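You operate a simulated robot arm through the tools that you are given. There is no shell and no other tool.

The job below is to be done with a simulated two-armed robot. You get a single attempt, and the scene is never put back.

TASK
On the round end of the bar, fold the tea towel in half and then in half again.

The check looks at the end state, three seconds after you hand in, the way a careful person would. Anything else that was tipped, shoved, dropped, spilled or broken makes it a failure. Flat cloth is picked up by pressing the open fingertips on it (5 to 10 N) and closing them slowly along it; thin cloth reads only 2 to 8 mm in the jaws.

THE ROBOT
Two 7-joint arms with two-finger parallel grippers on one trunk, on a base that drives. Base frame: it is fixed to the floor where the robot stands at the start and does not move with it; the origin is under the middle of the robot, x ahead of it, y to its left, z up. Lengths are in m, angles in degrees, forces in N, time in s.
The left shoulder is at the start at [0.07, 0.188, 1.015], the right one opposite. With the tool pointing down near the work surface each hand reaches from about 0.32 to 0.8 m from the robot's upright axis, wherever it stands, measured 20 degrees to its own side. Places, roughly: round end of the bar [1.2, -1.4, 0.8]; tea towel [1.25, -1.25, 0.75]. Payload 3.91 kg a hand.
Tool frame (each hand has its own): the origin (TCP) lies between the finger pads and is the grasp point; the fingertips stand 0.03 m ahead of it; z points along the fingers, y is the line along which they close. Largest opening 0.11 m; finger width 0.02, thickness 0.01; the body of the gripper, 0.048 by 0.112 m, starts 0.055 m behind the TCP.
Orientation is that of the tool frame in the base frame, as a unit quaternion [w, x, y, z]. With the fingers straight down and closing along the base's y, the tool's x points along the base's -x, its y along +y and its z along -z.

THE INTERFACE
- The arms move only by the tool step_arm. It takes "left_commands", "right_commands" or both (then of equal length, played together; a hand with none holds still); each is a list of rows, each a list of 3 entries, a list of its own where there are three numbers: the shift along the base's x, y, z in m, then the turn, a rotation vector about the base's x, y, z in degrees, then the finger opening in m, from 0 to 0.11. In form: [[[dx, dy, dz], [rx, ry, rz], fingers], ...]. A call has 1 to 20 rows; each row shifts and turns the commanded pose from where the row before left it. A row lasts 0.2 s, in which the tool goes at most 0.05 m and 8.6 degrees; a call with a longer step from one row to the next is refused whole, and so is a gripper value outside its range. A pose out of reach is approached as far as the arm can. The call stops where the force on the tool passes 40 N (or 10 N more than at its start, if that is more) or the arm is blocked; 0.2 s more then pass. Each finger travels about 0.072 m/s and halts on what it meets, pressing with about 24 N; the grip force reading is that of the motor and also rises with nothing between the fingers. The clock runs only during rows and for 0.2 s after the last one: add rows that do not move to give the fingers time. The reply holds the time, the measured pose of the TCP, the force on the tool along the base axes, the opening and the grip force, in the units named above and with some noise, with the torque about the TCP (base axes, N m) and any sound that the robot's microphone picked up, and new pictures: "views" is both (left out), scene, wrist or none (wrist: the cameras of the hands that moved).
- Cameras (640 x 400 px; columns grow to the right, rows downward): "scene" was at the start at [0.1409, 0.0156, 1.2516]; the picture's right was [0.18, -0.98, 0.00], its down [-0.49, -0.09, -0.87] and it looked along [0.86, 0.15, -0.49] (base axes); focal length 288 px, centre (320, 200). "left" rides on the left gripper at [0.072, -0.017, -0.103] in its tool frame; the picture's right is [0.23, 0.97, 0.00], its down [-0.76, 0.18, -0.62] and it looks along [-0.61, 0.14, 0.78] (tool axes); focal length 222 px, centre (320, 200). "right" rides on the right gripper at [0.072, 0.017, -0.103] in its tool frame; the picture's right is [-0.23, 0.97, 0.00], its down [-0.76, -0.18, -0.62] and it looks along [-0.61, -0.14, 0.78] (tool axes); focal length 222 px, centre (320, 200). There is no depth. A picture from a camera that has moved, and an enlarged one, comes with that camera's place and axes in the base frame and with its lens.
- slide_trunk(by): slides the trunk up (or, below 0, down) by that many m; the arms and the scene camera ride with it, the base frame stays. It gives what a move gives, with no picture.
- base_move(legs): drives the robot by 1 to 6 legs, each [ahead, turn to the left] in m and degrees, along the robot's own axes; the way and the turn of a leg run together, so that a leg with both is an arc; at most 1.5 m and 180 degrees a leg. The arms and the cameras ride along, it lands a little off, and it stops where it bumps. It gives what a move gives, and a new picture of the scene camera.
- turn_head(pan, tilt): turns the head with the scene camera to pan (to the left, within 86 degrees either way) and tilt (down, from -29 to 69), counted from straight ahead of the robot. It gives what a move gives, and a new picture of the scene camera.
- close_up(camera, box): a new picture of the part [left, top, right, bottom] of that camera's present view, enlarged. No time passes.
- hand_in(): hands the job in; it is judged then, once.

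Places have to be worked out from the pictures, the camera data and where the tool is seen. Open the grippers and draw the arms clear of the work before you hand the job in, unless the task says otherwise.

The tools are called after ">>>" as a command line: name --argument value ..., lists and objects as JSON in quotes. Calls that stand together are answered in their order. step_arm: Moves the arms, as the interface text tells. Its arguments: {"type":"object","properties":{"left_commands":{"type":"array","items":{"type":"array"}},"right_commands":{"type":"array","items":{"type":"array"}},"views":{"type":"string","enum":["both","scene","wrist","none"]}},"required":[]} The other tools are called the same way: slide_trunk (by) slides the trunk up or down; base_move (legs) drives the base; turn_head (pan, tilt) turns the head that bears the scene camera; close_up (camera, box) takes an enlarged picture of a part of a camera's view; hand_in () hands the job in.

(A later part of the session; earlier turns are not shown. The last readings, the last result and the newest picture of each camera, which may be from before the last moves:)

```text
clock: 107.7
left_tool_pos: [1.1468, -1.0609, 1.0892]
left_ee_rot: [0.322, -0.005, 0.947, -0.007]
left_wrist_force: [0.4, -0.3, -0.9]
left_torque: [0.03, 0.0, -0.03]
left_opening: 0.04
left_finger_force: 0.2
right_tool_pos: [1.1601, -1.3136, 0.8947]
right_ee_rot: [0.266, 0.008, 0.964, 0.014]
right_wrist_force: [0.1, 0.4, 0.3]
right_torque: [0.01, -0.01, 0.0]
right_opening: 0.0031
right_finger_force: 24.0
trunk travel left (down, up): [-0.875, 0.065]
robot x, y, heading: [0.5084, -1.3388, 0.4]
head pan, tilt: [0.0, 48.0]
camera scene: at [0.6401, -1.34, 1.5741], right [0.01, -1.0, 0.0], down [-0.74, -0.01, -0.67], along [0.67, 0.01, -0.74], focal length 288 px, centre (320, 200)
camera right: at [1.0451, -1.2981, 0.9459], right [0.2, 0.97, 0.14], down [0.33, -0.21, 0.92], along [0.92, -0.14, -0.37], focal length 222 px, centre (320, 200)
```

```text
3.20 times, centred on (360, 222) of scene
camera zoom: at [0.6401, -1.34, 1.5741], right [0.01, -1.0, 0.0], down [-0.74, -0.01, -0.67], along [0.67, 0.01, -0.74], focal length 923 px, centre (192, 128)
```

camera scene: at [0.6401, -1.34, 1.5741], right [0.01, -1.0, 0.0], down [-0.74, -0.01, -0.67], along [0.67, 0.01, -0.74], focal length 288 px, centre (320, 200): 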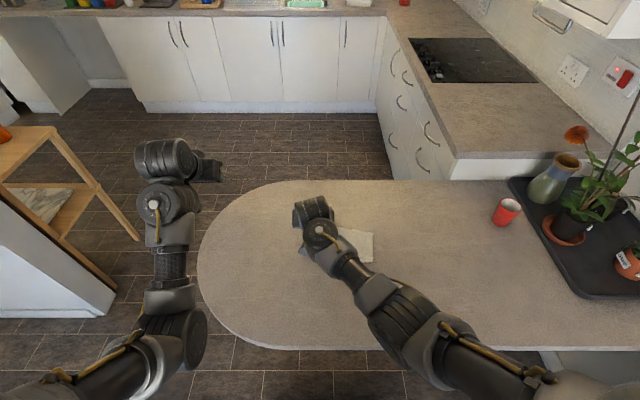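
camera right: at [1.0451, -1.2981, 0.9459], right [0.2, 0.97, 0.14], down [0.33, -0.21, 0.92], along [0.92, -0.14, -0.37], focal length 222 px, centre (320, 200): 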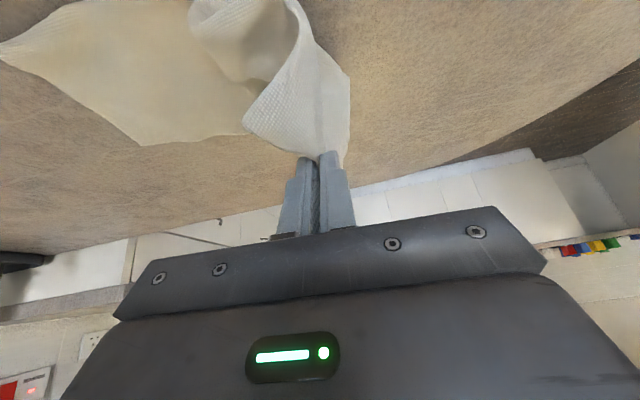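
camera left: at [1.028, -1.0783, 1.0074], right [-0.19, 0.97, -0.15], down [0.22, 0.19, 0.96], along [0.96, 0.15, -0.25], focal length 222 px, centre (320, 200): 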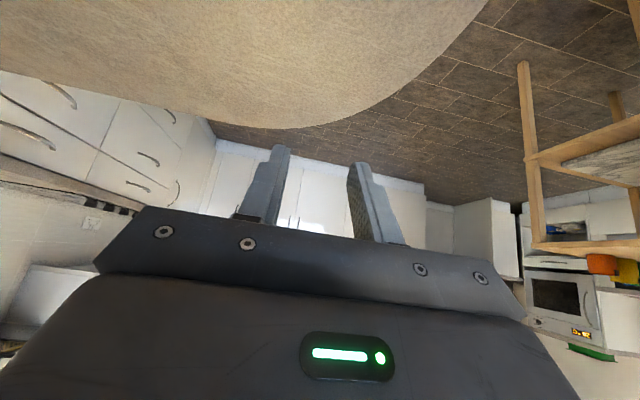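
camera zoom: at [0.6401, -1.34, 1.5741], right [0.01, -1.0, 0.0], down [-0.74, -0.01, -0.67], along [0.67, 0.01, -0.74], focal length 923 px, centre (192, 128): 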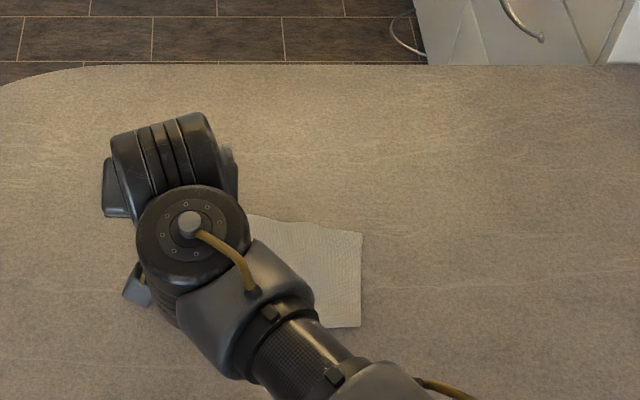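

The near side of the loop is buckling the wrong way. I swing up and left until the strip is drawn straight from the crease line, then I'll turn it over along a taut arc.

>>> step_arm --right_commands '[[[-0.002, 0.006, 0.015], [0, 0, 0], 0.0], [[-0.002, 0.01, 0.012], [0, 0, 0], 0.0], [[-0.002, 0.013, 0.006], [0, 0, 0], 0.0], [[-0.002, 0.015, 0.0], [0, 0, 0], 0.0], [[-0.002, 0.015, -0.003], [0, 0, 0], 0.0], [[0, 0, 0], [0, 0, 0], 0.0]]' --views "both"

>>> close_up --camera "scene" --box '[240, 160, 440, 285]'

```text
clock: 109.3
left_tool_pos: [1.1475, -1.0604, 1.0892]
left_ee_rot: [0.322, -0.006, 0.947, -0.006]
left_wrist_force: [0.1, 0.6, 0.6]
left_torque: [-0.01, -0.01, -0.01]
left_opening: 0.0398
left_finger_force: 0.0
right_tool_pos: [1.1692, -1.331, 0.8926]
right_ee_rot: [0.262, 0.028, 0.964, -0.038]
right_wrist_force: [0.3, 0.9, 0.9]
right_torque: [0.01, -0.04, 0.05]
right_opening: 0.0033
right_finger_force: 23.4
trunk travel left (down, up): [-0.875, 0.065]
robot x, y, heading: [0.5113, -1.3413, 0.8]
head pan, tilt: [0.0, 48.0]
stopped in row 6 (right hand): the arm was blocked; the commanded pose is now the measured one
camera scene: at [0.6402, -1.3401, 1.5741], right [0.01, -1.0, 0.0], down [-0.74, -0.01, -0.67], along [0.67, 0.01, -0.74], focal length 288 px, centre (320, 200)
camera right: at [1.0553, -1.3036, 0.9434], right [0.27, 0.96, 0.06], down [0.33, -0.15, 0.93], along [0.91, -0.23, -0.36], focal length 222 px, centre (320, 200)
```

scene: 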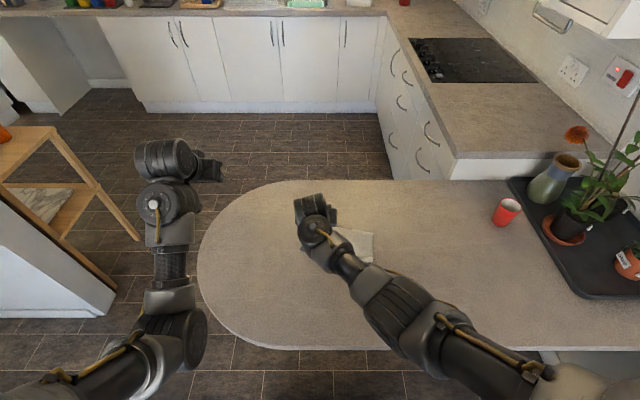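
right: 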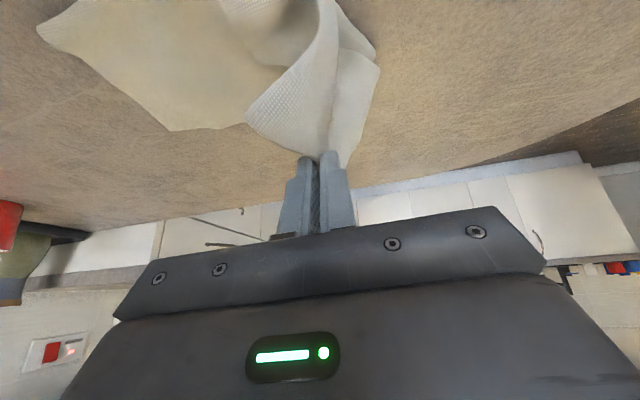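

```text
3.20 times, centred on (340, 222) of scene
camera zoom: at [0.6402, -1.3401, 1.5741], right [0.01, -1.0, 0.0], down [-0.74, -0.01, -0.67], along [0.67, 0.01, -0.74], focal length 923 px, centre (256, 128)
```

zoom: 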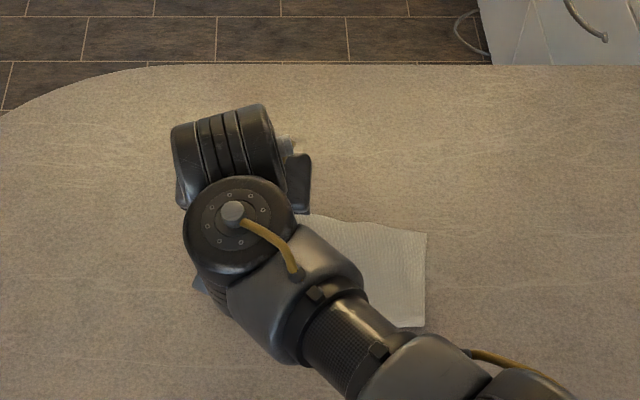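

The reply says the right arm was blocked while reaching across to the left. I look down at the arm to see what limits it.

>>> turn_head --pan -15 --tilt 62

```text
clock: 110.1
left_tool_pos: [1.149, -1.0602, 1.0902]
left_ee_rot: [0.322, -0.006, 0.947, -0.006]
left_wrist_force: [-0.2, 0.4, -1.0]
left_torque: [0.0, 0.01, 0.0]
left_opening: 0.0399
left_finger_force: 0.0
right_tool_pos: [1.1676, -1.3306, 0.8918]
right_ee_rot: [0.262, 0.027, 0.964, -0.036]
right_wrist_force: [-0.3, -0.2, -0.2]
right_torque: [0.04, 0.0, 0.01]
right_opening: 0.0032
right_finger_force: 23.9
trunk travel left (down, up): [-0.875, 0.065]
robot x, y, heading: [0.5083, -1.3383, 0.7]
head pan, tilt: [-15.0, 62.0]
camera scene: at [0.6238, -1.3568, 1.5566], right [-0.25, -0.97, 0.0], down [-0.86, 0.22, -0.47], along [0.46, -0.12, -0.88], focal length 288 px, centre (320, 200)
```

scene: 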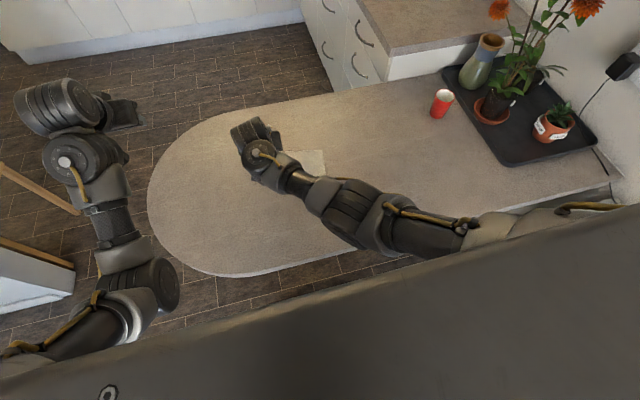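

Nothing is touching; the arm seems to be at a joint limit because the hand is too low relative to the raised shoulders. I lift the hand, restoring its orientation, and will then lower the trunk to regain range.

>>> step_arm --right_commands '[[[-0.003, 0.0, 0.015], [1.4, 0, 1.03], 0.0], [[-0.004, 0.002, 0.015], [1.4, 0, 1.03], 0.0], [[-0.004, 0.004, 0.015], [1.4, 0, 1.03], 0.0], [[-0.004, 0.006, 0.015], [1.4, 0, 1.03], 0.0], [[0, 0, 0], [0, 0, 0], 0.0]]' --views "wrist"

```text
clock: 111.3
left_tool_pos: [1.1478, -1.0603, 1.0906]
left_ee_rot: [0.322, -0.007, 0.947, -0.006]
left_wrist_force: [-0.4, 0.0, -0.1]
left_torque: [-0.02, -0.01, -0.01]
left_opening: 0.0399
left_finger_force: 0.1
right_tool_pos: [1.1522, -1.3173, 0.953]
right_ee_rot: [0.261, 0.004, 0.965, 0.022]
right_wrist_force: [-0.1, 0.8, -0.3]
right_torque: [-0.02, -0.02, -0.01]
right_opening: 0.0033
right_finger_force: 23.9
trunk travel left (down, up): [-0.875, 0.065]
robot x, y, heading: [0.5088, -1.3439, 0.3]
head pan, tilt: [-15.0, 62.0]
camera right: at [1.038, -1.3031, 1.0064], right [0.19, 0.97, 0.16], down [0.35, -0.22, 0.91], along [0.92, -0.12, -0.38], focal length 222 px, centre (320, 200)
```

right: 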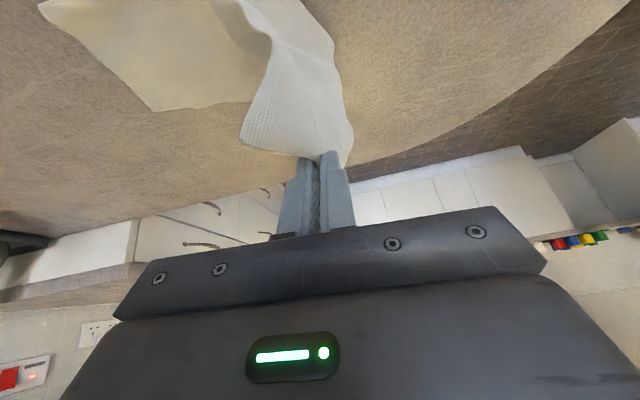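

Good. I trade trunk height for arm height in two net-zero steps: arm up, trunk down.

>>> step_arm --right_commands '[[[0, 0, 0.015], [0, 0, 0], 0.0], [[0, 0, 0.015], [0, 0, 0], 0.0], [[0, 0, 0.015], [0, 0, 0], 0.0], [[0, 0, 0], [0, 0, 0], 0.0]]' --views "none"

>>> slide_trunk --by -0.045

>>> step_arm --right_commands '[[[0, 0, 0.015], [0, 0, 0], 0.0], [[0, 0, 0.015], [0, 0, 0], 0.0], [[0, 0, 0.015], [0, 0, 0], 0.0], [[0, 0, 0], [0, 0, 0], 0.0]]' --views "none"

>>> slide_trunk --by -0.045

```text
clock: 112.3
left_tool_pos: [1.148, -1.0617, 1.0893]
left_ee_rot: [0.322, -0.006, 0.947, -0.006]
left_wrist_force: [0.0, 0.8, -0.1]
left_torque: [-0.03, 0.0, -0.01]
left_opening: 0.04
left_finger_force: 0.0
right_tool_pos: [1.1516, -1.3173, 0.9958]
right_ee_rot: [0.26, 0.004, 0.965, 0.021]
right_wrist_force: [0.0, 0.4, 0.2]
right_torque: [-0.05, -0.03, -0.02]
right_opening: 0.0031
right_finger_force: 23.8
trunk travel left (down, up): [-0.875, 0.065]
robot x, y, heading: [0.5166, -1.3423, 0.7]
head pan, tilt: [-15.0, 62.0]
```

```text
clock: 113.2
left_tool_pos: [1.1472, -1.0608, 1.0447]
left_ee_rot: [0.323, -0.007, 0.946, -0.006]
left_wrist_force: [-1.1, 0.5, -0.9]
left_torque: [-0.02, 0.02, 0.0]
left_opening: 0.04
left_finger_force: 0.2
right_tool_pos: [1.152, -1.3165, 0.9523]
right_ee_rot: [0.261, 0.004, 0.965, 0.022]
right_wrist_force: [0.3, -0.3, -0.1]
right_torque: [-0.02, -0.02, 0.0]
right_opening: 0.0035
right_finger_force: 24.2
trunk travel left (down, up): [-0.83, 0.11]
robot x, y, heading: [0.5093, -1.3404, 0.6]
head pan, tilt: [-15.0, 62.0]
```

```text
clock: 114.2
left_tool_pos: [1.1474, -1.0612, 1.0439]
left_ee_rot: [0.322, -0.006, 0.947, -0.006]
left_wrist_force: [-0.5, 0.0, 1.1]
left_torque: [0.01, 0.02, -0.01]
left_opening: 0.04
left_finger_force: 0.0
right_tool_pos: [1.1531, -1.3156, 0.9966]
right_ee_rot: [0.26, 0.005, 0.965, 0.021]
right_wrist_force: [-1.0, -0.2, -1.0]
right_torque: [-0.02, -0.03, -0.05]
right_opening: 0.0032
right_finger_force: 24.1
trunk travel left (down, up): [-0.83, 0.11]
robot x, y, heading: [0.5129, -1.3421, 0.8]
head pan, tilt: [-15.0, 62.0]
```

```text
clock: 115.1
left_tool_pos: [1.1483, -1.0614, 0.9987]
left_ee_rot: [0.322, -0.005, 0.947, -0.007]
left_wrist_force: [0.1, 0.4, -0.1]
left_torque: [0.0, -0.03, 0.0]
left_opening: 0.04
left_finger_force: 0.0
right_tool_pos: [1.1511, -1.3158, 0.951]
right_ee_rot: [0.26, 0.005, 0.965, 0.021]
right_wrist_force: [-0.3, 0.3, 0.8]
right_torque: [-0.01, -0.01, 0.03]
right_opening: 0.0032
right_finger_force: 24.4
trunk travel left (down, up): [-0.785, 0.155]
robot x, y, heading: [0.5115, -1.3386, 0.8]
head pan, tilt: [-15.0, 62.0]
```

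Now the arm has range again. I draw the strip left until it's straight, and look.

>>> step_arm --right_commands '[[[0, 0.014, -0.004], [0, 0, 0], 0.0], [[0, 0.014, -0.006], [0, 0, 0], 0.0], [[0, 0.014, -0.008], [0, 0, 0], 0.0], [[0, 0.01, -0.008], [0, 0, 0], 0.0], [[0, 0, 0], [0, 0, 0], 0.0]]' --views "both"

>>> close_up --camera "scene" --box '[180, 80, 380, 205]'

```text
clock: 116.3
left_tool_pos: [1.1469, -1.0607, 1.0002]
left_ee_rot: [0.321, -0.006, 0.947, -0.007]
left_wrist_force: [1.5, 0.5, 1.4]
left_torque: [-0.04, 0.01, 0.0]
left_opening: 0.0402
left_finger_force: 0.2
right_tool_pos: [1.1508, -1.2648, 0.9247]
right_ee_rot: [0.261, 0.004, 0.965, 0.022]
right_wrist_force: [-0.4, 0.8, -0.3]
right_torque: [-0.01, 0.0, -0.04]
right_opening: 0.0031
right_finger_force: 24.6
trunk travel left (down, up): [-0.785, 0.155]
robot x, y, heading: [0.508, -1.3377, 0.9]
head pan, tilt: [-15.0, 62.0]
camera scene: at [0.6237, -1.3573, 1.4665], right [-0.25, -0.97, 0.0], down [-0.86, 0.22, -0.47], along [0.45, -0.12, -0.88], focal length 288 px, centre (320, 200)
camera right: at [1.0375, -1.2504, 0.9787], right [0.19, 0.97, 0.16], down [0.34, -0.22, 0.91], along [0.92, -0.12, -0.38], focal length 222 px, centre (320, 200)
```

scene: 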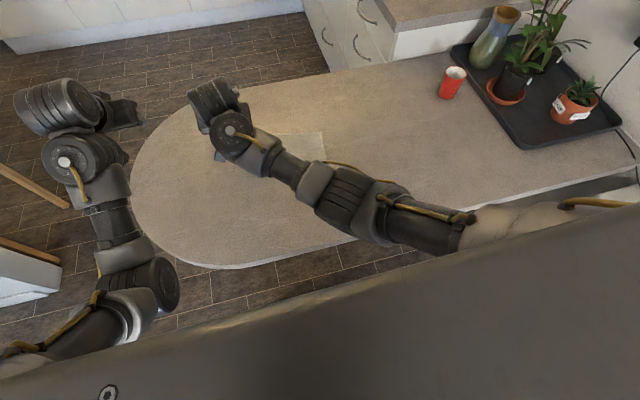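
right: 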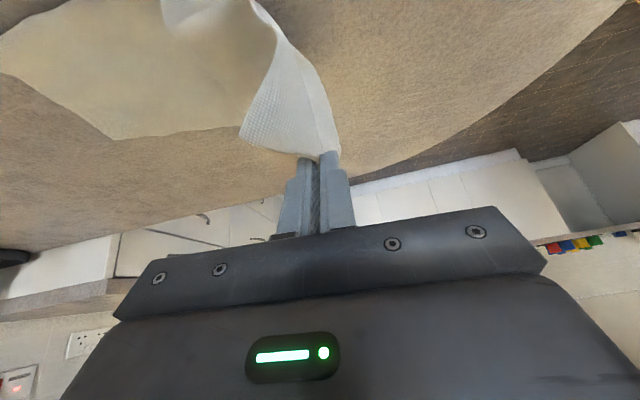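

```text
3.20 times, centred on (280, 142) of scene
camera zoom: at [0.6237, -1.3573, 1.4665], right [-0.25, -0.97, 0.0], down [-0.86, 0.22, -0.47], along [0.45, -0.12, -0.88], focal length 923 px, centre (448, 384)
```

zoom: 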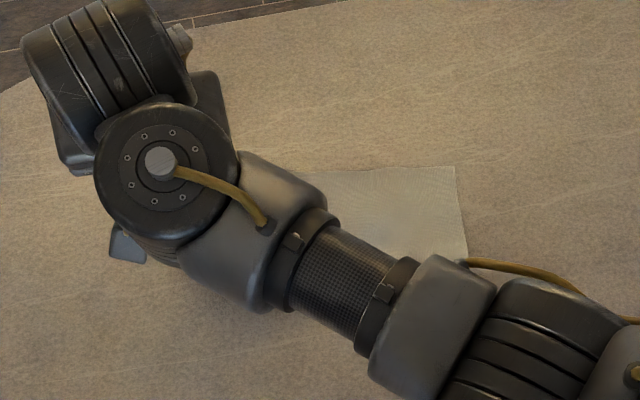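

The arm hides the strip from the head camera, so I turn the left hand to look at it from the side with its wrist camera.

>>> step_arm --left_commands '[[[0, 0.003, 0], [0, 0, -8.5], 0.04], [[0, 0.003, 0], [0, 0, -8.5], 0.04], [[0, 0.003, 0], [0, 0, -8.5], 0.04], [[0, 0.003, 0], [0, 0, -8.5], 0.04], [[0, 0.003, 0], [0, 0, -8.5], 0.04], [[0, 0.003, 0], [0, 0, -8.5], 0.04], [[0, 0, 0], [0, 0, 0], 0.04]]' --views "wrist"

```text
clock: 117.9
left_tool_pos: [1.1468, -1.0421, 1.0]
left_ee_rot: [0.288, 0.403, 0.857, -0.144]
left_wrist_force: [0.3, 0.3, -0.2]
left_torque: [-0.01, 0.0, -0.03]
left_opening: 0.0399
left_finger_force: 0.1
right_tool_pos: [1.1515, -1.2651, 0.9248]
right_ee_rot: [0.26, 0.004, 0.965, 0.021]
right_wrist_force: [0.4, 0.1, 0.2]
right_torque: [-0.03, -0.03, 0.01]
right_opening: 0.0033
right_finger_force: 24.5
trunk travel left (down, up): [-0.785, 0.155]
robot x, y, heading: [0.5119, -1.3412, 0.9]
head pan, tilt: [-15.0, 62.0]
camera left: at [1.0594, -0.9609, 1.0375], right [0.64, 0.76, -0.15], down [0.29, -0.05, 0.96], along [0.71, -0.65, -0.25], focal length 222 px, centre (320, 200)
```

left: 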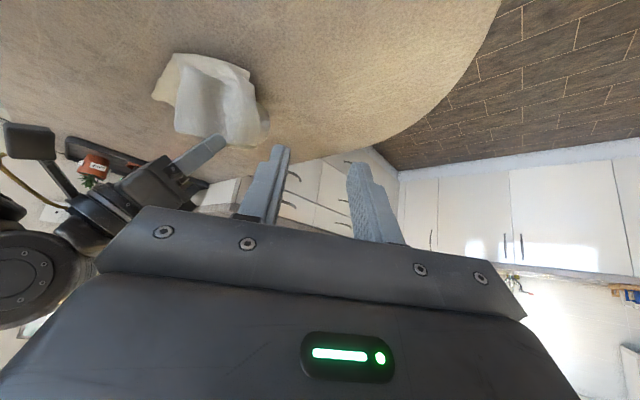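

>>> close_up --camera "left" --box '[110, 20, 310, 190]'

```text
2.35 times, centred on (210, 105) of left
camera zoom: at [1.0594, -0.9609, 1.0375], right [0.64, 0.76, -0.15], down [0.29, -0.05, 0.96], along [0.71, -0.65, -0.25], focal length 523 px, centre (579, 424)
```

zoom: 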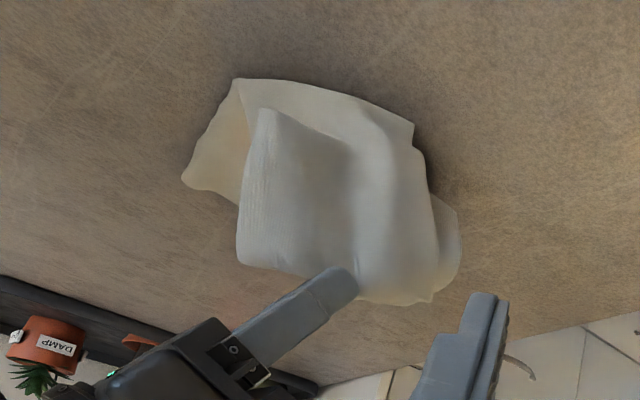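

From the side I see the strip has an extra Z-shaped fold where it buckled. I raise the hand to pull it out straight, then re-lay it and turn it over along a taut arc.

>>> step_arm --right_commands '[[[0, -0.004, 0.016], [0, 0, 0], 0.0], [[0, -0.006, 0.016], [0, 0, 0], 0.0], [[0, -0.006, 0.016], [0, 0, 0], 0.0], [[0, -0.006, 0.016], [0, 0, 0], 0.0], [[0, -0.006, 0.016], [0, 0, 0], 0.0], [[0, 0, 0.01], [0, 0, 0], 0.0], [[0, 0, 0], [0, 0, 0], 0.0]]' --views "none"

>>> close_up --camera "left" --box '[60, 0, 340, 238]'

```text
clock: 119.5
left_tool_pos: [1.1477, -1.0426, 1.0]
left_ee_rot: [0.289, 0.402, 0.857, -0.143]
left_wrist_force: [1.4, 1.0, -0.4]
left_torque: [-0.01, -0.04, 0.05]
left_opening: 0.0399
left_finger_force: 0.1
right_tool_pos: [1.1518, -1.2925, 1.0136]
right_ee_rot: [0.261, 0.005, 0.965, 0.021]
right_wrist_force: [0.4, -0.2, -0.1]
right_torque: [0.0, 0.01, -0.02]
right_opening: 0.0032
right_finger_force: 24.4
trunk travel left (down, up): [-0.785, 0.155]
robot x, y, heading: [0.5103, -1.3441, 0.6]
head pan, tilt: [-15.0, 62.0]
```

```text
1.68 times, centred on (200, 119) of left
camera zoom: at [1.0595, -0.9608, 1.0374], right [0.64, 0.76, -0.15], down [0.29, -0.05, 0.96], along [0.72, -0.65, -0.25], focal length 373 px, centre (522, 336)
```

zoom: 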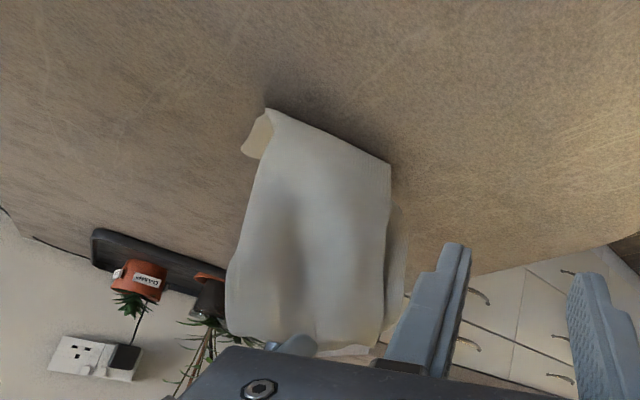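

The strip is smooth again, bending at the bottom toward the right. I check where its free end lies now.

>>> turn_head --pan -12 --tilt 50

>>> close_up --camera "scene" --box '[200, 120, 440, 270]'

```text
clock: 120.2
left_tool_pos: [1.1488, -1.0421, 0.9987]
left_ee_rot: [0.289, 0.401, 0.857, -0.144]
left_wrist_force: [-0.2, 0.0, 0.5]
left_torque: [-0.01, 0.0, 0.05]
left_opening: 0.0401
left_finger_force: 0.1
right_tool_pos: [1.1504, -1.2926, 1.0151]
right_ee_rot: [0.26, 0.005, 0.965, 0.021]
right_wrist_force: [-0.5, 0.8, -0.3]
right_torque: [-0.01, 0.0, -0.02]
right_opening: 0.0033
right_finger_force: 23.9
trunk travel left (down, up): [-0.785, 0.155]
robot x, y, heading: [0.5096, -1.3416, 0.8]
head pan, tilt: [-12.0, 50.0]
camera scene: at [0.6368, -1.3561, 1.4813], right [-0.2, -0.98, 0.0], down [-0.75, 0.15, -0.64], along [0.63, -0.13, -0.77], focal length 288 px, centre (320, 200)
```

scene: 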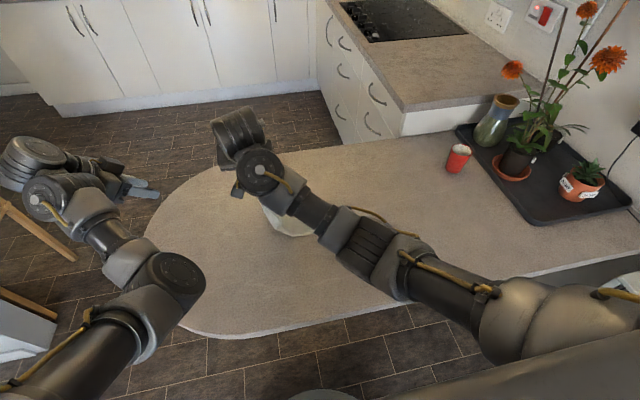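

```text
2.67 times, centred on (320, 195) of scene
camera zoom: at [0.6368, -1.3561, 1.4813], right [-0.2, -0.98, 0.0], down [-0.75, 0.15, -0.64], along [0.63, -0.13, -0.77], focal length 769 px, centre (320, 213)
```

zoom: 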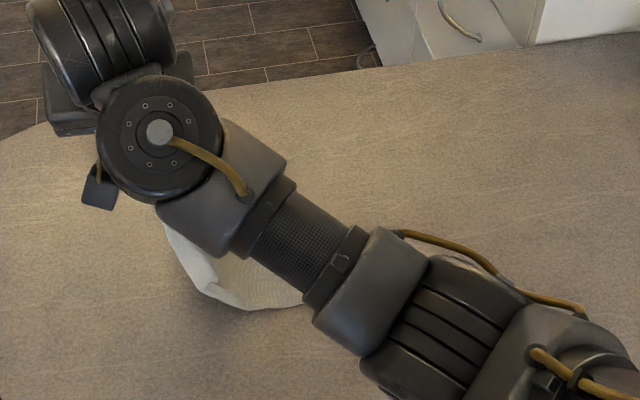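

The free end has been dragged a few cm left, so I'll lift the strip clear, carry it back right, and lay it again cleanly. First I raise the trunk and move the hand right.

>>> slide_trunk --by 0.125

>>> step_arm --right_commands '[[[0, -0.02, 0.003], [0, 0, 0], 0.0], [[0, -0.03, 0.003], [0, 0, 0], 0.0], [[0, -0.03, 0], [0, 0, 0], 0.0], [[0, -0.03, 0], [0, 0, 0], 0.0], [[0, -0.03, 0], [0, 0, 0], 0.0], [[0, -0.03, 0], [0, 0, 0], 0.0], [[0, -0.01, 0], [0, 0, 0], 0.0], [[0, 0, 0], [0, 0, 0], 0.0], [[0, 0, 0], [0, 0, 0], 0.0]]' --views "scene"

>>> close_up --camera "left" --box '[0, 0, 400, 250]'

```text
clock: 121.8
left_tool_pos: [1.1491, -1.0417, 1.1235]
left_ee_rot: [0.287, 0.402, 0.857, -0.145]
left_wrist_force: [0.4, 0.6, -0.4]
left_torque: [-0.02, 0.0, -0.02]
left_opening: 0.0397
left_finger_force: 0.1
right_tool_pos: [1.1529, -1.2922, 1.1392]
right_ee_rot: [0.26, 0.004, 0.965, 0.021]
right_wrist_force: [1.4, 0.1, -0.5]
right_torque: [-0.02, 0.03, 0.01]
right_opening: 0.0036
right_finger_force: 23.8
trunk travel left (down, up): [-0.91, 0.03]
robot x, y, heading: [0.516, -1.3401, 0.9]
head pan, tilt: [-12.0, 50.0]
```

```text
clock: 123.8
left_tool_pos: [1.1477, -1.0418, 1.1239]
left_ee_rot: [0.289, 0.401, 0.857, -0.143]
left_wrist_force: [-0.2, 0.1, -0.6]
left_torque: [0.02, 0.04, 0.01]
left_opening: 0.04
left_finger_force: 0.1
right_tool_pos: [1.1527, -1.4744, 1.1457]
right_ee_rot: [0.261, 0.005, 0.965, 0.021]
right_wrist_force: [1.3, 0.1, -0.2]
right_torque: [-0.05, -0.02, 0.03]
right_opening: 0.003
right_finger_force: 23.8
trunk travel left (down, up): [-0.91, 0.03]
robot x, y, heading: [0.5083, -1.3417, 0.8]
head pan, tilt: [-12.0, 50.0]
camera scene: at [0.6369, -1.3564, 1.6064], right [-0.2, -0.98, 0.0], down [-0.75, 0.15, -0.64], along [0.63, -0.13, -0.77], focal length 288 px, centre (320, 200)
```

scene: 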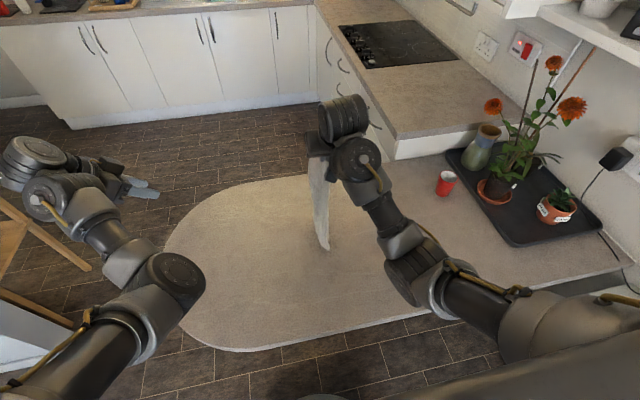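

```text
1.60 times, centred on (200, 125) of left
camera zoom: at [1.0595, -0.9609, 1.1625], right [0.64, 0.76, -0.15], down [0.29, -0.05, 0.96], along [0.72, -0.65, -0.25], focal length 355 px, centre (512, 320)
```

zoom: 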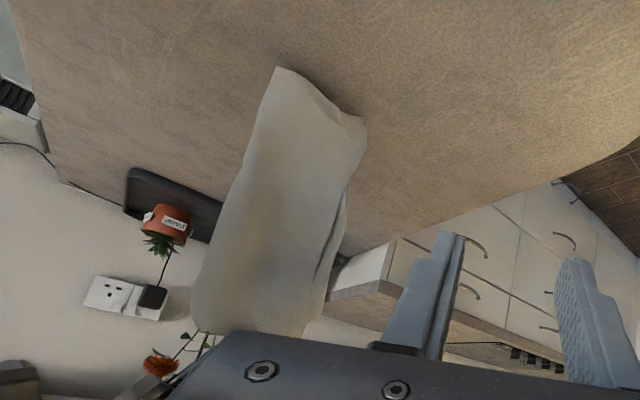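

The strip hangs cleanly again. I re-lay it: left and down at 45° until the hand is above the intended crease line (y≈-1.30).

>>> step_arm --right_commands '[[[0, 0, -0.01], [0, 0, 0], 0.0], [[0, 0.006, -0.012], [0, 0, 0], 0.0], [[0, 0.012, -0.014], [0, 0, 0], 0.0], [[0, 0.0139, -0.0153], [0, 0, 0], 0.0], [[0, 0.0139, -0.0153], [0, 0, 0], 0.0], [[0, 0.0139, -0.0153], [0, 0, 0], 0.0], [[0, 0.0139, -0.0153], [0, 0, 0], 0.0], [[0, 0.0139, -0.0153], [0, 0, 0], 0.0], [[0, 0.0139, -0.0153], [0, 0, 0], 0.0], [[0, 0.0139, -0.0153], [0, 0, 0], 0.0], [[0, 0.0139, -0.0153], [0, 0, 0], 0.0], [[0, 0.0139, -0.0153], [0, 0, 0], 0.0], [[0, 0.0139, -0.0153], [0, 0, 0], 0.0], [[0, 0, 0], [0, 0, 0], 0.0]]' --views "both"

>>> close_up --camera "left" --box '[60, 0, 340, 238]'

>>> close_up --camera "scene" --box '[220, 130, 460, 280]'

```text
clock: 126.8
left_tool_pos: [1.1485, -1.0434, 1.1232]
left_ee_rot: [0.289, 0.401, 0.857, -0.142]
left_wrist_force: [0.0, 0.2, 0.8]
left_torque: [0.0, 0.01, 0.03]
left_opening: 0.0401
left_finger_force: 0.0
right_tool_pos: [1.1522, -1.3146, 0.9564]
right_ee_rot: [0.26, 0.004, 0.965, 0.021]
right_wrist_force: [-0.4, 0.2, 0.3]
right_torque: [0.0, -0.01, -0.01]
right_opening: 0.0035
right_finger_force: 24.2
trunk travel left (down, up): [-0.91, 0.03]
robot x, y, heading: [0.5086, -1.34, 0.7]
head pan, tilt: [-12.0, 50.0]
camera scene: at [0.6369, -1.3565, 1.6064], right [-0.2, -0.98, 0.0], down [-0.75, 0.15, -0.64], along [0.63, -0.13, -0.77], focal length 288 px, centre (320, 200)
camera right: at [1.0385, -1.3017, 1.0097], right [0.19, 0.97, 0.16], down [0.34, -0.22, 0.91], along [0.92, -0.12, -0.38], focal length 222 px, centre (320, 200)
```

scene: 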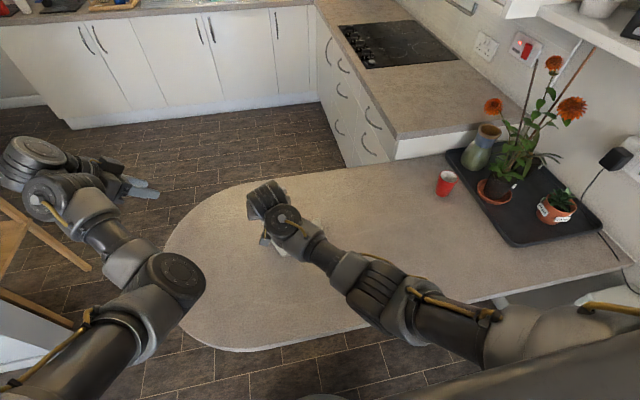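
right: 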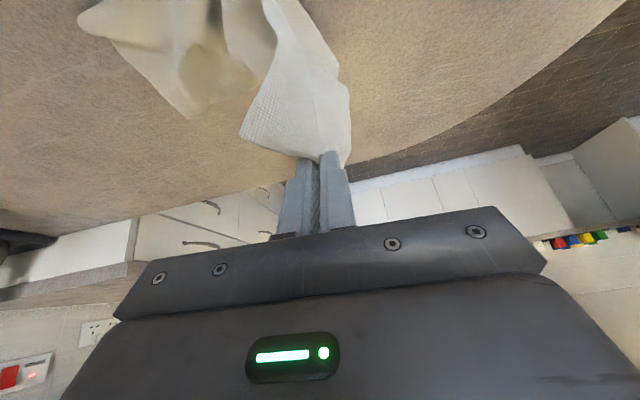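

```text
1.68 times, centred on (200, 119) of left
camera zoom: at [1.0595, -0.961, 1.1625], right [0.64, 0.76, -0.15], down [0.29, -0.05, 0.96], along [0.72, -0.65, -0.25], focal length 373 px, centre (522, 336)
```

zoom: 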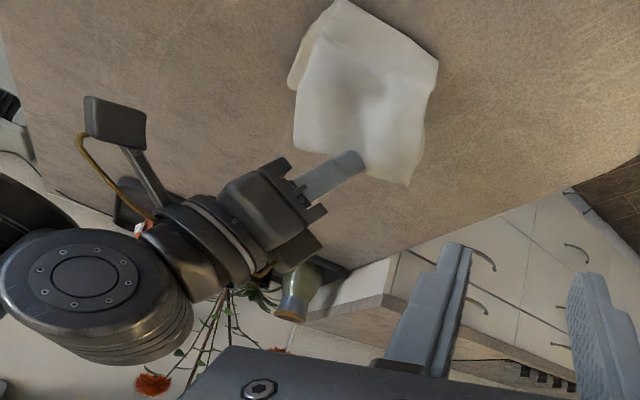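

```text
2.67 times, centred on (340, 205) of scene
camera zoom: at [0.6369, -1.3565, 1.6064], right [-0.2, -0.98, 0.0], down [-0.75, 0.15, -0.64], along [0.63, -0.13, -0.77], focal length 769 px, centre (267, 187)
```

zoom: 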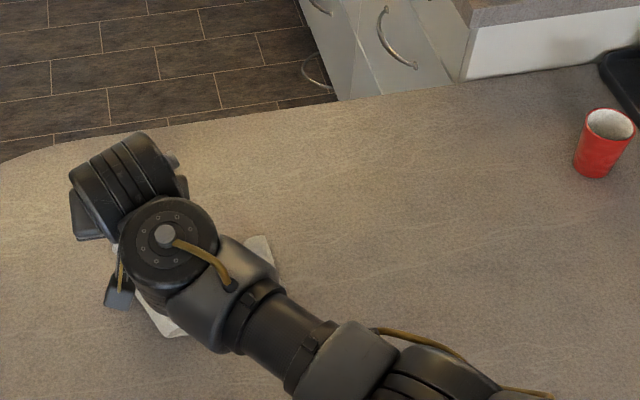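

The strip is laid with its free end at y≈-1.483 and the hand above the crease line. I nudge left to take out the slack, then trade trunk height for arm height in net-zero steps to regain downward range.

>>> step_arm --right_commands '[[[0, 0.012, -0.004], [0, 0, 0], 0.0], [[0, 0, 0.015], [0, 0, 0], 0.0], [[0, 0, 0.015], [0, 0, 0], 0.0], [[0, 0, 0.015], [0, 0, 0], 0.0]]' --views "none"

>>> slide_trunk --by -0.045

>>> step_arm --right_commands '[[[0, 0, 0.015], [0, 0, 0], 0.0], [[0, 0, 0.015], [0, 0, 0], 0.0], [[0, 0, 0.015], [0, 0, 0], 0.0]]' --views "none"

>>> slide_trunk --by -0.045

>>> step_arm --right_commands '[[[0, 0, 0.015], [0, 0, 0], 0.0], [[0, 0, 0.015], [0, 0, 0], 0.0], [[0, 0, 0.015], [0, 0, 0], 0.0]]' --views "none"

>>> slide_trunk --by -0.045

>>> close_up --camera "right" --box '[0, 0, 640, 400]'

>>> close_up --camera "left" --box '[60, 0, 340, 238]'

```text
clock: 127.8
left_tool_pos: [1.1478, -1.0423, 1.1245]
left_ee_rot: [0.288, 0.402, 0.857, -0.143]
left_wrist_force: [-0.1, 0.5, 0.1]
left_torque: [-0.01, -0.01, 0.0]
left_opening: 0.0399
left_finger_force: 0.1
right_tool_pos: [1.1509, -1.3033, 0.9982]
right_ee_rot: [0.261, 0.005, 0.965, 0.021]
right_wrist_force: [-0.3, -0.5, 0.4]
right_torque: [-0.04, -0.01, -0.01]
right_opening: 0.0032
right_finger_force: 24.2
trunk travel left (down, up): [-0.91, 0.03]
robot x, y, heading: [0.5088, -1.3403, 0.7]
head pan, tilt: [-12.0, 50.0]
```

```text
clock: 128.6
left_tool_pos: [1.1483, -1.0421, 1.0799]
left_ee_rot: [0.289, 0.401, 0.857, -0.143]
left_wrist_force: [0.4, 0.5, 0.0]
left_torque: [-0.01, -0.01, 0.0]
left_opening: 0.04
left_finger_force: 0.0
right_tool_pos: [1.1518, -1.3042, 0.9526]
right_ee_rot: [0.261, 0.004, 0.965, 0.021]
right_wrist_force: [-0.1, -0.5, -0.3]
right_torque: [0.0, 0.03, 0.02]
right_opening: 0.0035
right_finger_force: 24.0
trunk travel left (down, up): [-0.865, 0.075]
robot x, y, heading: [0.5117, -1.3419, 1.0]
head pan, tilt: [-12.0, 50.0]
```

```text
clock: 129.4
left_tool_pos: [1.1481, -1.0426, 1.0788]
left_ee_rot: [0.288, 0.402, 0.857, -0.143]
left_wrist_force: [0.4, 0.4, -0.7]
left_torque: [0.01, -0.01, -0.04]
left_opening: 0.0402
left_finger_force: 0.1
right_tool_pos: [1.1523, -1.3047, 0.9973]
right_ee_rot: [0.261, 0.005, 0.965, 0.021]
right_wrist_force: [-0.1, -1.3, 0.3]
right_torque: [-0.02, 0.02, -0.01]
right_opening: 0.0037
right_finger_force: 23.9
trunk travel left (down, up): [-0.865, 0.075]
robot x, y, heading: [0.5066, -1.3392, 0.6]
head pan, tilt: [-12.0, 50.0]
```

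```text
clock: 130.3
left_tool_pos: [1.1465, -1.0434, 1.0343]
left_ee_rot: [0.289, 0.402, 0.857, -0.143]
left_wrist_force: [0.6, 0.0, -1.0]
left_torque: [-0.01, -0.03, -0.01]
left_opening: 0.0397
left_finger_force: 0.0
right_tool_pos: [1.1524, -1.3051, 0.9538]
right_ee_rot: [0.26, 0.004, 0.965, 0.021]
right_wrist_force: [0.4, -0.2, -0.5]
right_torque: [-0.02, 0.0, -0.02]
right_opening: 0.0034
right_finger_force: 23.7
trunk travel left (down, up): [-0.82, 0.12]
robot x, y, heading: [0.5117, -1.3426, 0.5]
head pan, tilt: [-12.0, 50.0]
```

```text
clock: 131.1
left_tool_pos: [1.1479, -1.0437, 1.0348]
left_ee_rot: [0.289, 0.402, 0.857, -0.144]
left_wrist_force: [0.1, 0.6, 0.4]
left_torque: [-0.02, 0.0, -0.02]
left_opening: 0.0401
left_finger_force: 0.1
right_tool_pos: [1.152, -1.3039, 0.9976]
right_ee_rot: [0.26, 0.004, 0.965, 0.02]
right_wrist_force: [0.4, -0.7, -1.4]
right_torque: [-0.03, 0.0, 0.01]
right_opening: 0.0033
right_finger_force: 24.0
trunk travel left (down, up): [-0.82, 0.12]
robot x, y, heading: [0.5148, -1.3445, 1.1]
head pan, tilt: [-12.0, 50.0]
```

```text
clock: 132.0
left_tool_pos: [1.1475, -1.0432, 0.9896]
left_ee_rot: [0.289, 0.401, 0.857, -0.143]
left_wrist_force: [-0.5, 0.1, 0.3]
left_torque: [-0.01, 0.0, 0.0]
left_opening: 0.0403
left_finger_force: 0.2
right_tool_pos: [1.1521, -1.3045, 0.9525]
right_ee_rot: [0.261, 0.004, 0.965, 0.022]
right_wrist_force: [-1.3, 0.0, 0.2]
right_torque: [-0.03, -0.03, 0.0]
right_opening: 0.0031
right_finger_force: 23.7
trunk travel left (down, up): [-0.775, 0.165]
robot x, y, heading: [0.5089, -1.3397, 0.5]
head pan, tilt: [-12.0, 50.0]
```

```text
1.00 times, centred on (320, 200) of right (not enlarged: the box is as wide or as high as the picture)
camera zoom: at [1.0374, -1.2904, 1.0065], right [0.19, 0.97, 0.16], down [0.34, -0.22, 0.91], along [0.92, -0.12, -0.38], focal length 222 px, centre (320, 200)
```

zoom: 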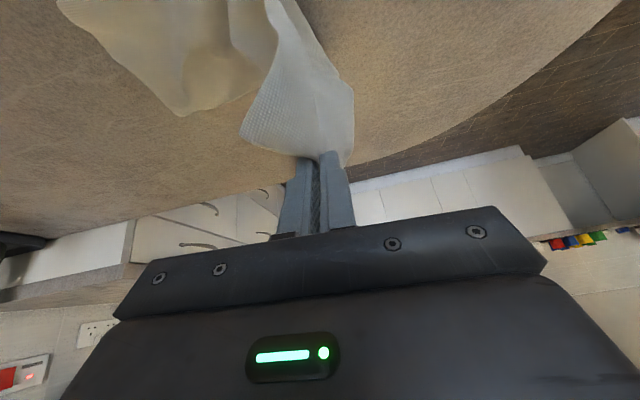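

```text
1.68 times, centred on (200, 119) of left
camera zoom: at [1.0591, -0.9608, 1.0277], right [0.64, 0.76, -0.15], down [0.29, -0.05, 0.96], along [0.72, -0.65, -0.25], focal length 373 px, centre (522, 336)
```

zoom: 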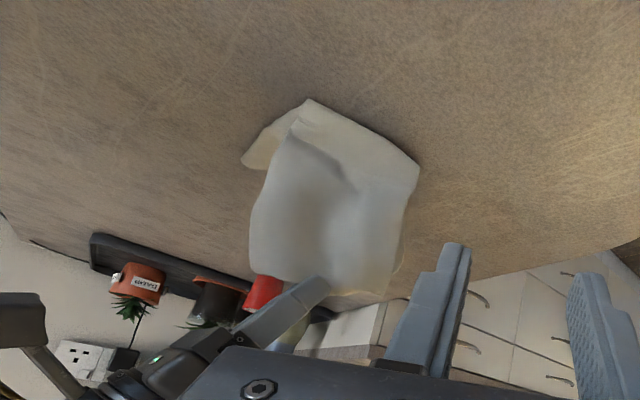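

From the side, the crease is at y≈-1.30 and the upper half already starts to fold back to the right – that is the intended shape. I now swing the held end right and down along the arc.

>>> step_arm --right_commands '[[[0, -0.016, -0.003], [0, 0, 0], 0.0], [[0, -0.016, -0.005], [0, 0, 0], 0.0], [[0, -0.016, -0.008], [0, 0, 0], 0.0], [[0, -0.016, -0.01], [0, 0, 0], 0.0], [[0, -0.016, -0.013], [0, 0, 0], 0.0], [[0, 0, 0], [0, 0, 0], 0.0]]' --views "wrist"

>>> close_up --camera "left" --box '[40, 0, 320, 238]'

```text
clock: 133.4
left_tool_pos: [1.148, -1.0424, 0.9881]
left_ee_rot: [0.289, 0.402, 0.857, -0.143]
left_wrist_force: [0.2, 0.0, 0.0]
left_torque: [-0.02, 0.01, -0.03]
left_opening: 0.04
left_finger_force: 0.0
right_tool_pos: [1.1527, -1.3838, 0.9128]
right_ee_rot: [0.261, 0.005, 0.965, 0.02]
right_wrist_force: [-0.1, 0.4, 0.0]
right_torque: [-0.03, 0.06, 0.02]
right_opening: 0.0032
right_finger_force: 24.3
trunk travel left (down, up): [-0.775, 0.165]
robot x, y, heading: [0.5081, -1.3406, 0.8]
head pan, tilt: [-12.0, 50.0]
camera right: at [1.038, -1.3703, 0.9675], right [0.19, 0.97, 0.16], down [0.34, -0.22, 0.91], along [0.92, -0.12, -0.38], focal length 222 px, centre (320, 200)
```

right: 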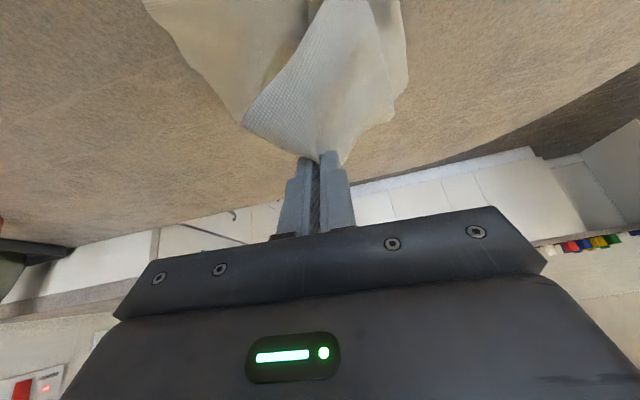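

```text
1.68 times, centred on (180, 119) of left
camera zoom: at [1.0595, -0.9604, 1.0272], right [0.64, 0.76, -0.15], down [0.29, -0.05, 0.96], along [0.72, -0.65, -0.25], focal length 373 px, centre (555, 336)
```

zoom: 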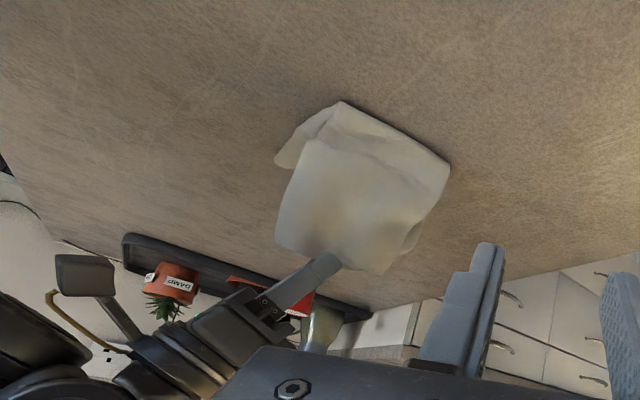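

The strip is folding over nicely from the crease. I continue right and down.

>>> step_arm --right_commands '[[[0, -0.015, -0.015], [0, 0, 0], 0.0], [[0, -0.014, -0.017], [0, 0, 0], 0.0], [[0, -0.012, -0.018], [0, 0, 0], 0.0], [[0, -0.01, -0.018], [0, 0, 0], 0.0], [[0, -0.007, -0.012], [0, 0, 0], 0.0], [[0, 0, 0], [0, 0, 0], 0.0]]' --views "wrist"

>>> close_up --camera "left" --box '[40, 0, 320, 238]'

>>> close_up --camera "right" --box '[120, 0, 460, 212]'

```text
clock: 134.8
left_tool_pos: [1.1493, -1.0428, 0.9896]
left_ee_rot: [0.288, 0.401, 0.858, -0.143]
left_wrist_force: [0.0, -0.2, 0.0]
left_torque: [-0.02, 0.0, -0.01]
left_opening: 0.0401
left_finger_force: 0.1
right_tool_pos: [1.1519, -1.4421, 0.8339]
right_ee_rot: [0.261, 0.005, 0.965, 0.021]
right_wrist_force: [1.0, -0.2, -0.3]
right_torque: [0.0, -0.03, 0.0]
right_opening: 0.0032
right_finger_force: 24.6
trunk travel left (down, up): [-0.775, 0.165]
robot x, y, heading: [0.5112, -1.342, 0.5]
head pan, tilt: [-12.0, 50.0]
camera right: at [1.0376, -1.4284, 0.8873], right [0.19, 0.97, 0.16], down [0.34, -0.22, 0.91], along [0.92, -0.12, -0.38], focal length 222 px, centre (320, 200)
```

right: 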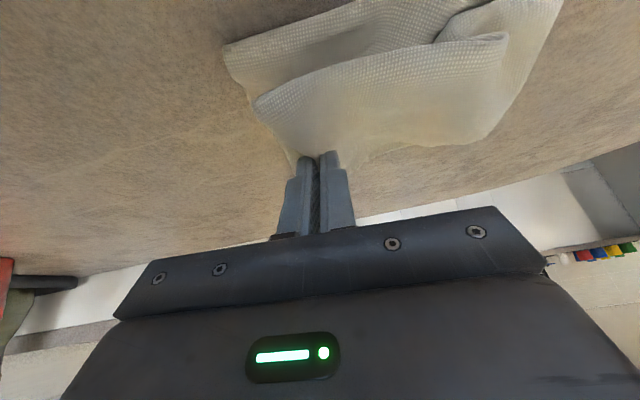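

```text
1.68 times, centred on (180, 119) of left
camera zoom: at [1.0594, -0.9607, 1.0274], right [0.64, 0.76, -0.15], down [0.29, -0.05, 0.96], along [0.72, -0.65, -0.25], focal length 373 px, centre (555, 336)
```

zoom: 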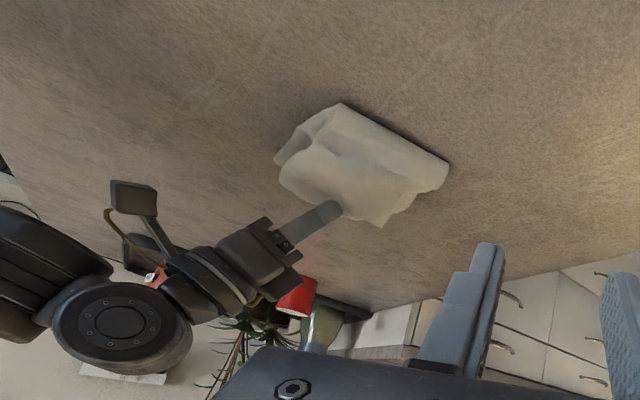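

```text
1.88 times, centred on (290, 106) of right
camera zoom: at [1.0376, -1.4284, 0.8873], right [0.19, 0.97, 0.16], down [0.34, -0.22, 0.91], along [0.92, -0.12, -0.38], focal length 418 px, centre (376, 377)
```

zoom: 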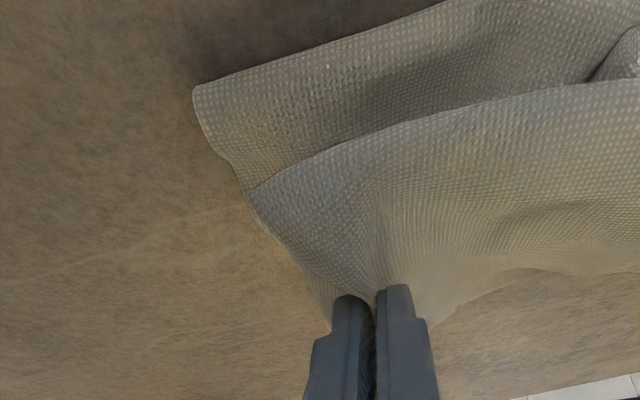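

The upper half is nearly in place; its near corner is at about [1.115, -1.465] versus the lower one at [1.1025, -1.470]. I shift 1.2 cm toward me, 1 cm right, and lower to just above contact.

>>> step_arm --right_commands '[[[-0.004, -0.003, -0.006], [0, 0, 0], 0.0], [[-0.004, -0.003, -0.006], [0, 0, 0], 0.0], [[-0.004, -0.004, -0.006], [0, 0, 0], 0.0], [[0, 0, -0.004], [0, 0, 0], 0.0], [[0, 0, 0], [0, 0, 0], 0.0]]' --views "wrist"

>>> close_up --camera "left" --box '[80, 10, 280, 180]'

>>> close_up --camera "right" --box '[100, 0, 640, 250]'

```text
clock: 136.0
left_tool_pos: [1.148, -1.0432, 0.9893]
left_ee_rot: [0.289, 0.402, 0.857, -0.144]
left_wrist_force: [-0.9, 0.5, 0.0]
left_torque: [0.01, -0.02, 0.02]
left_opening: 0.0397
left_finger_force: 0.1
right_tool_pos: [1.141, -1.4523, 0.812]
right_ee_rot: [0.261, 0.005, 0.965, 0.021]
right_wrist_force: [0.4, -0.8, -0.5]
right_torque: [-0.02, 0.01, 0.0]
right_opening: 0.0033
right_finger_force: 24.1
trunk travel left (down, up): [-0.775, 0.165]
robot x, y, heading: [0.5111, -1.3395, 0.6]
head pan, tilt: [-12.0, 50.0]
camera right: at [1.0257, -1.4389, 0.8657], right [0.19, 0.97, 0.16], down [0.34, -0.22, 0.91], along [0.92, -0.12, -0.38], focal length 222 px, centre (320, 200)
```

right: 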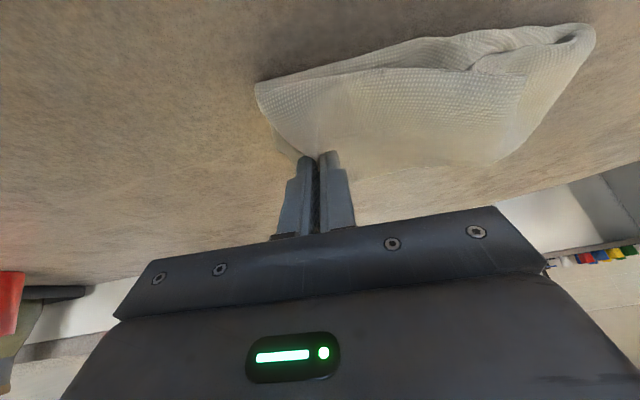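

```text
2.35 times, centred on (180, 95) of left
camera zoom: at [1.0595, -0.9608, 1.0274], right [0.64, 0.76, -0.15], down [0.29, -0.05, 0.96], along [0.72, -0.65, -0.25], focal length 523 px, centre (649, 447)
```

zoom: 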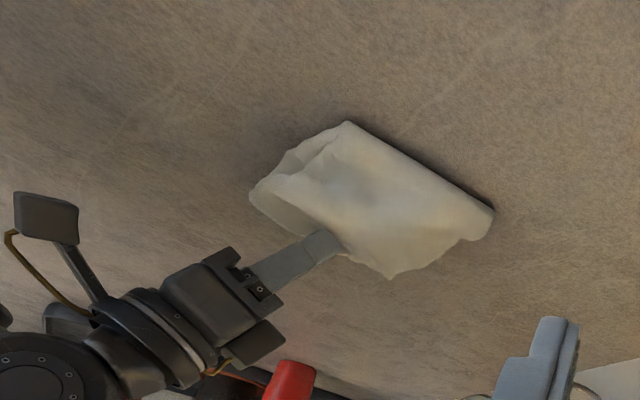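

```text
1.19 times, centred on (370, 125) of right
camera zoom: at [1.0257, -1.4389, 0.8657], right [0.19, 0.97, 0.16], down [0.34, -0.22, 0.91], along [0.92, -0.12, -0.38], focal length 263 px, centre (261, 289)
```

zoom: 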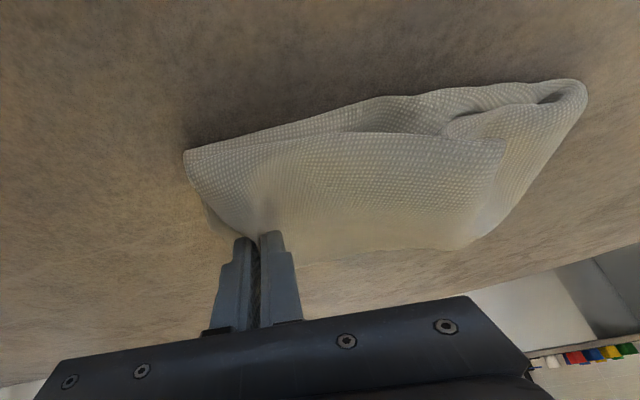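

The quarter fold is taking shape and the near corners coincide. I pull 6 mm further right to take up slack and lower into contact.

>>> step_arm --right_commands '[[[0, -0.003, 0], [0, 0, 0], 0.0], [[0, -0.003, -0.001], [0, 0, 0], 0.0], [[0, 0, -0.002], [0, 0, 0], 0.0], [[0, 0, -0.0015], [0, 0, 0], 0.0], [[0, 0, 0], [0, 0, 0], 0.0]]' --views "none"

```text
clock: 137.2
left_tool_pos: [1.1476, -1.044, 0.9885]
left_ee_rot: [0.289, 0.402, 0.857, -0.144]
left_wrist_force: [-0.1, 0.9, -0.4]
left_torque: [0.01, 0.02, 0.0]
left_opening: 0.0401
left_finger_force: 0.1
right_tool_pos: [1.1401, -1.4588, 0.8078]
right_ee_rot: [0.26, 0.004, 0.965, 0.021]
right_wrist_force: [-0.2, 0.4, -0.2]
right_torque: [-0.03, 0.02, 0.0]
right_opening: 0.0033
right_finger_force: 24.1
trunk travel left (down, up): [-0.775, 0.165]
robot x, y, heading: [0.511, -1.335, 1.1]
head pan, tilt: [-12.0, 50.0]
```

>>> step_arm --right_commands '[[[0, 0, -0.0015], [0, 0, 0], 0.0], [[0, 0, -0.001], [0, 0, 0], 0.0], [[0, 0, 0], [0, 0, 0], 0.0]]' --views "none"

```text
clock: 138.0
left_tool_pos: [1.1483, -1.0425, 0.9886]
left_ee_rot: [0.288, 0.402, 0.857, -0.143]
left_wrist_force: [-0.2, 0.1, -0.2]
left_torque: [-0.01, 0.0, -0.02]
left_opening: 0.0399
left_finger_force: 0.1
right_tool_pos: [1.1406, -1.458, 0.8042]
right_ee_rot: [0.261, 0.004, 0.965, 0.021]
right_wrist_force: [0.0, -0.4, 0.1]
right_torque: [0.01, -0.01, 0.0]
right_opening: 0.0032
right_finger_force: 24.6
trunk travel left (down, up): [-0.775, 0.165]
robot x, y, heading: [0.5121, -1.3418, 0.7]
head pan, tilt: [-12.0, 50.0]
```

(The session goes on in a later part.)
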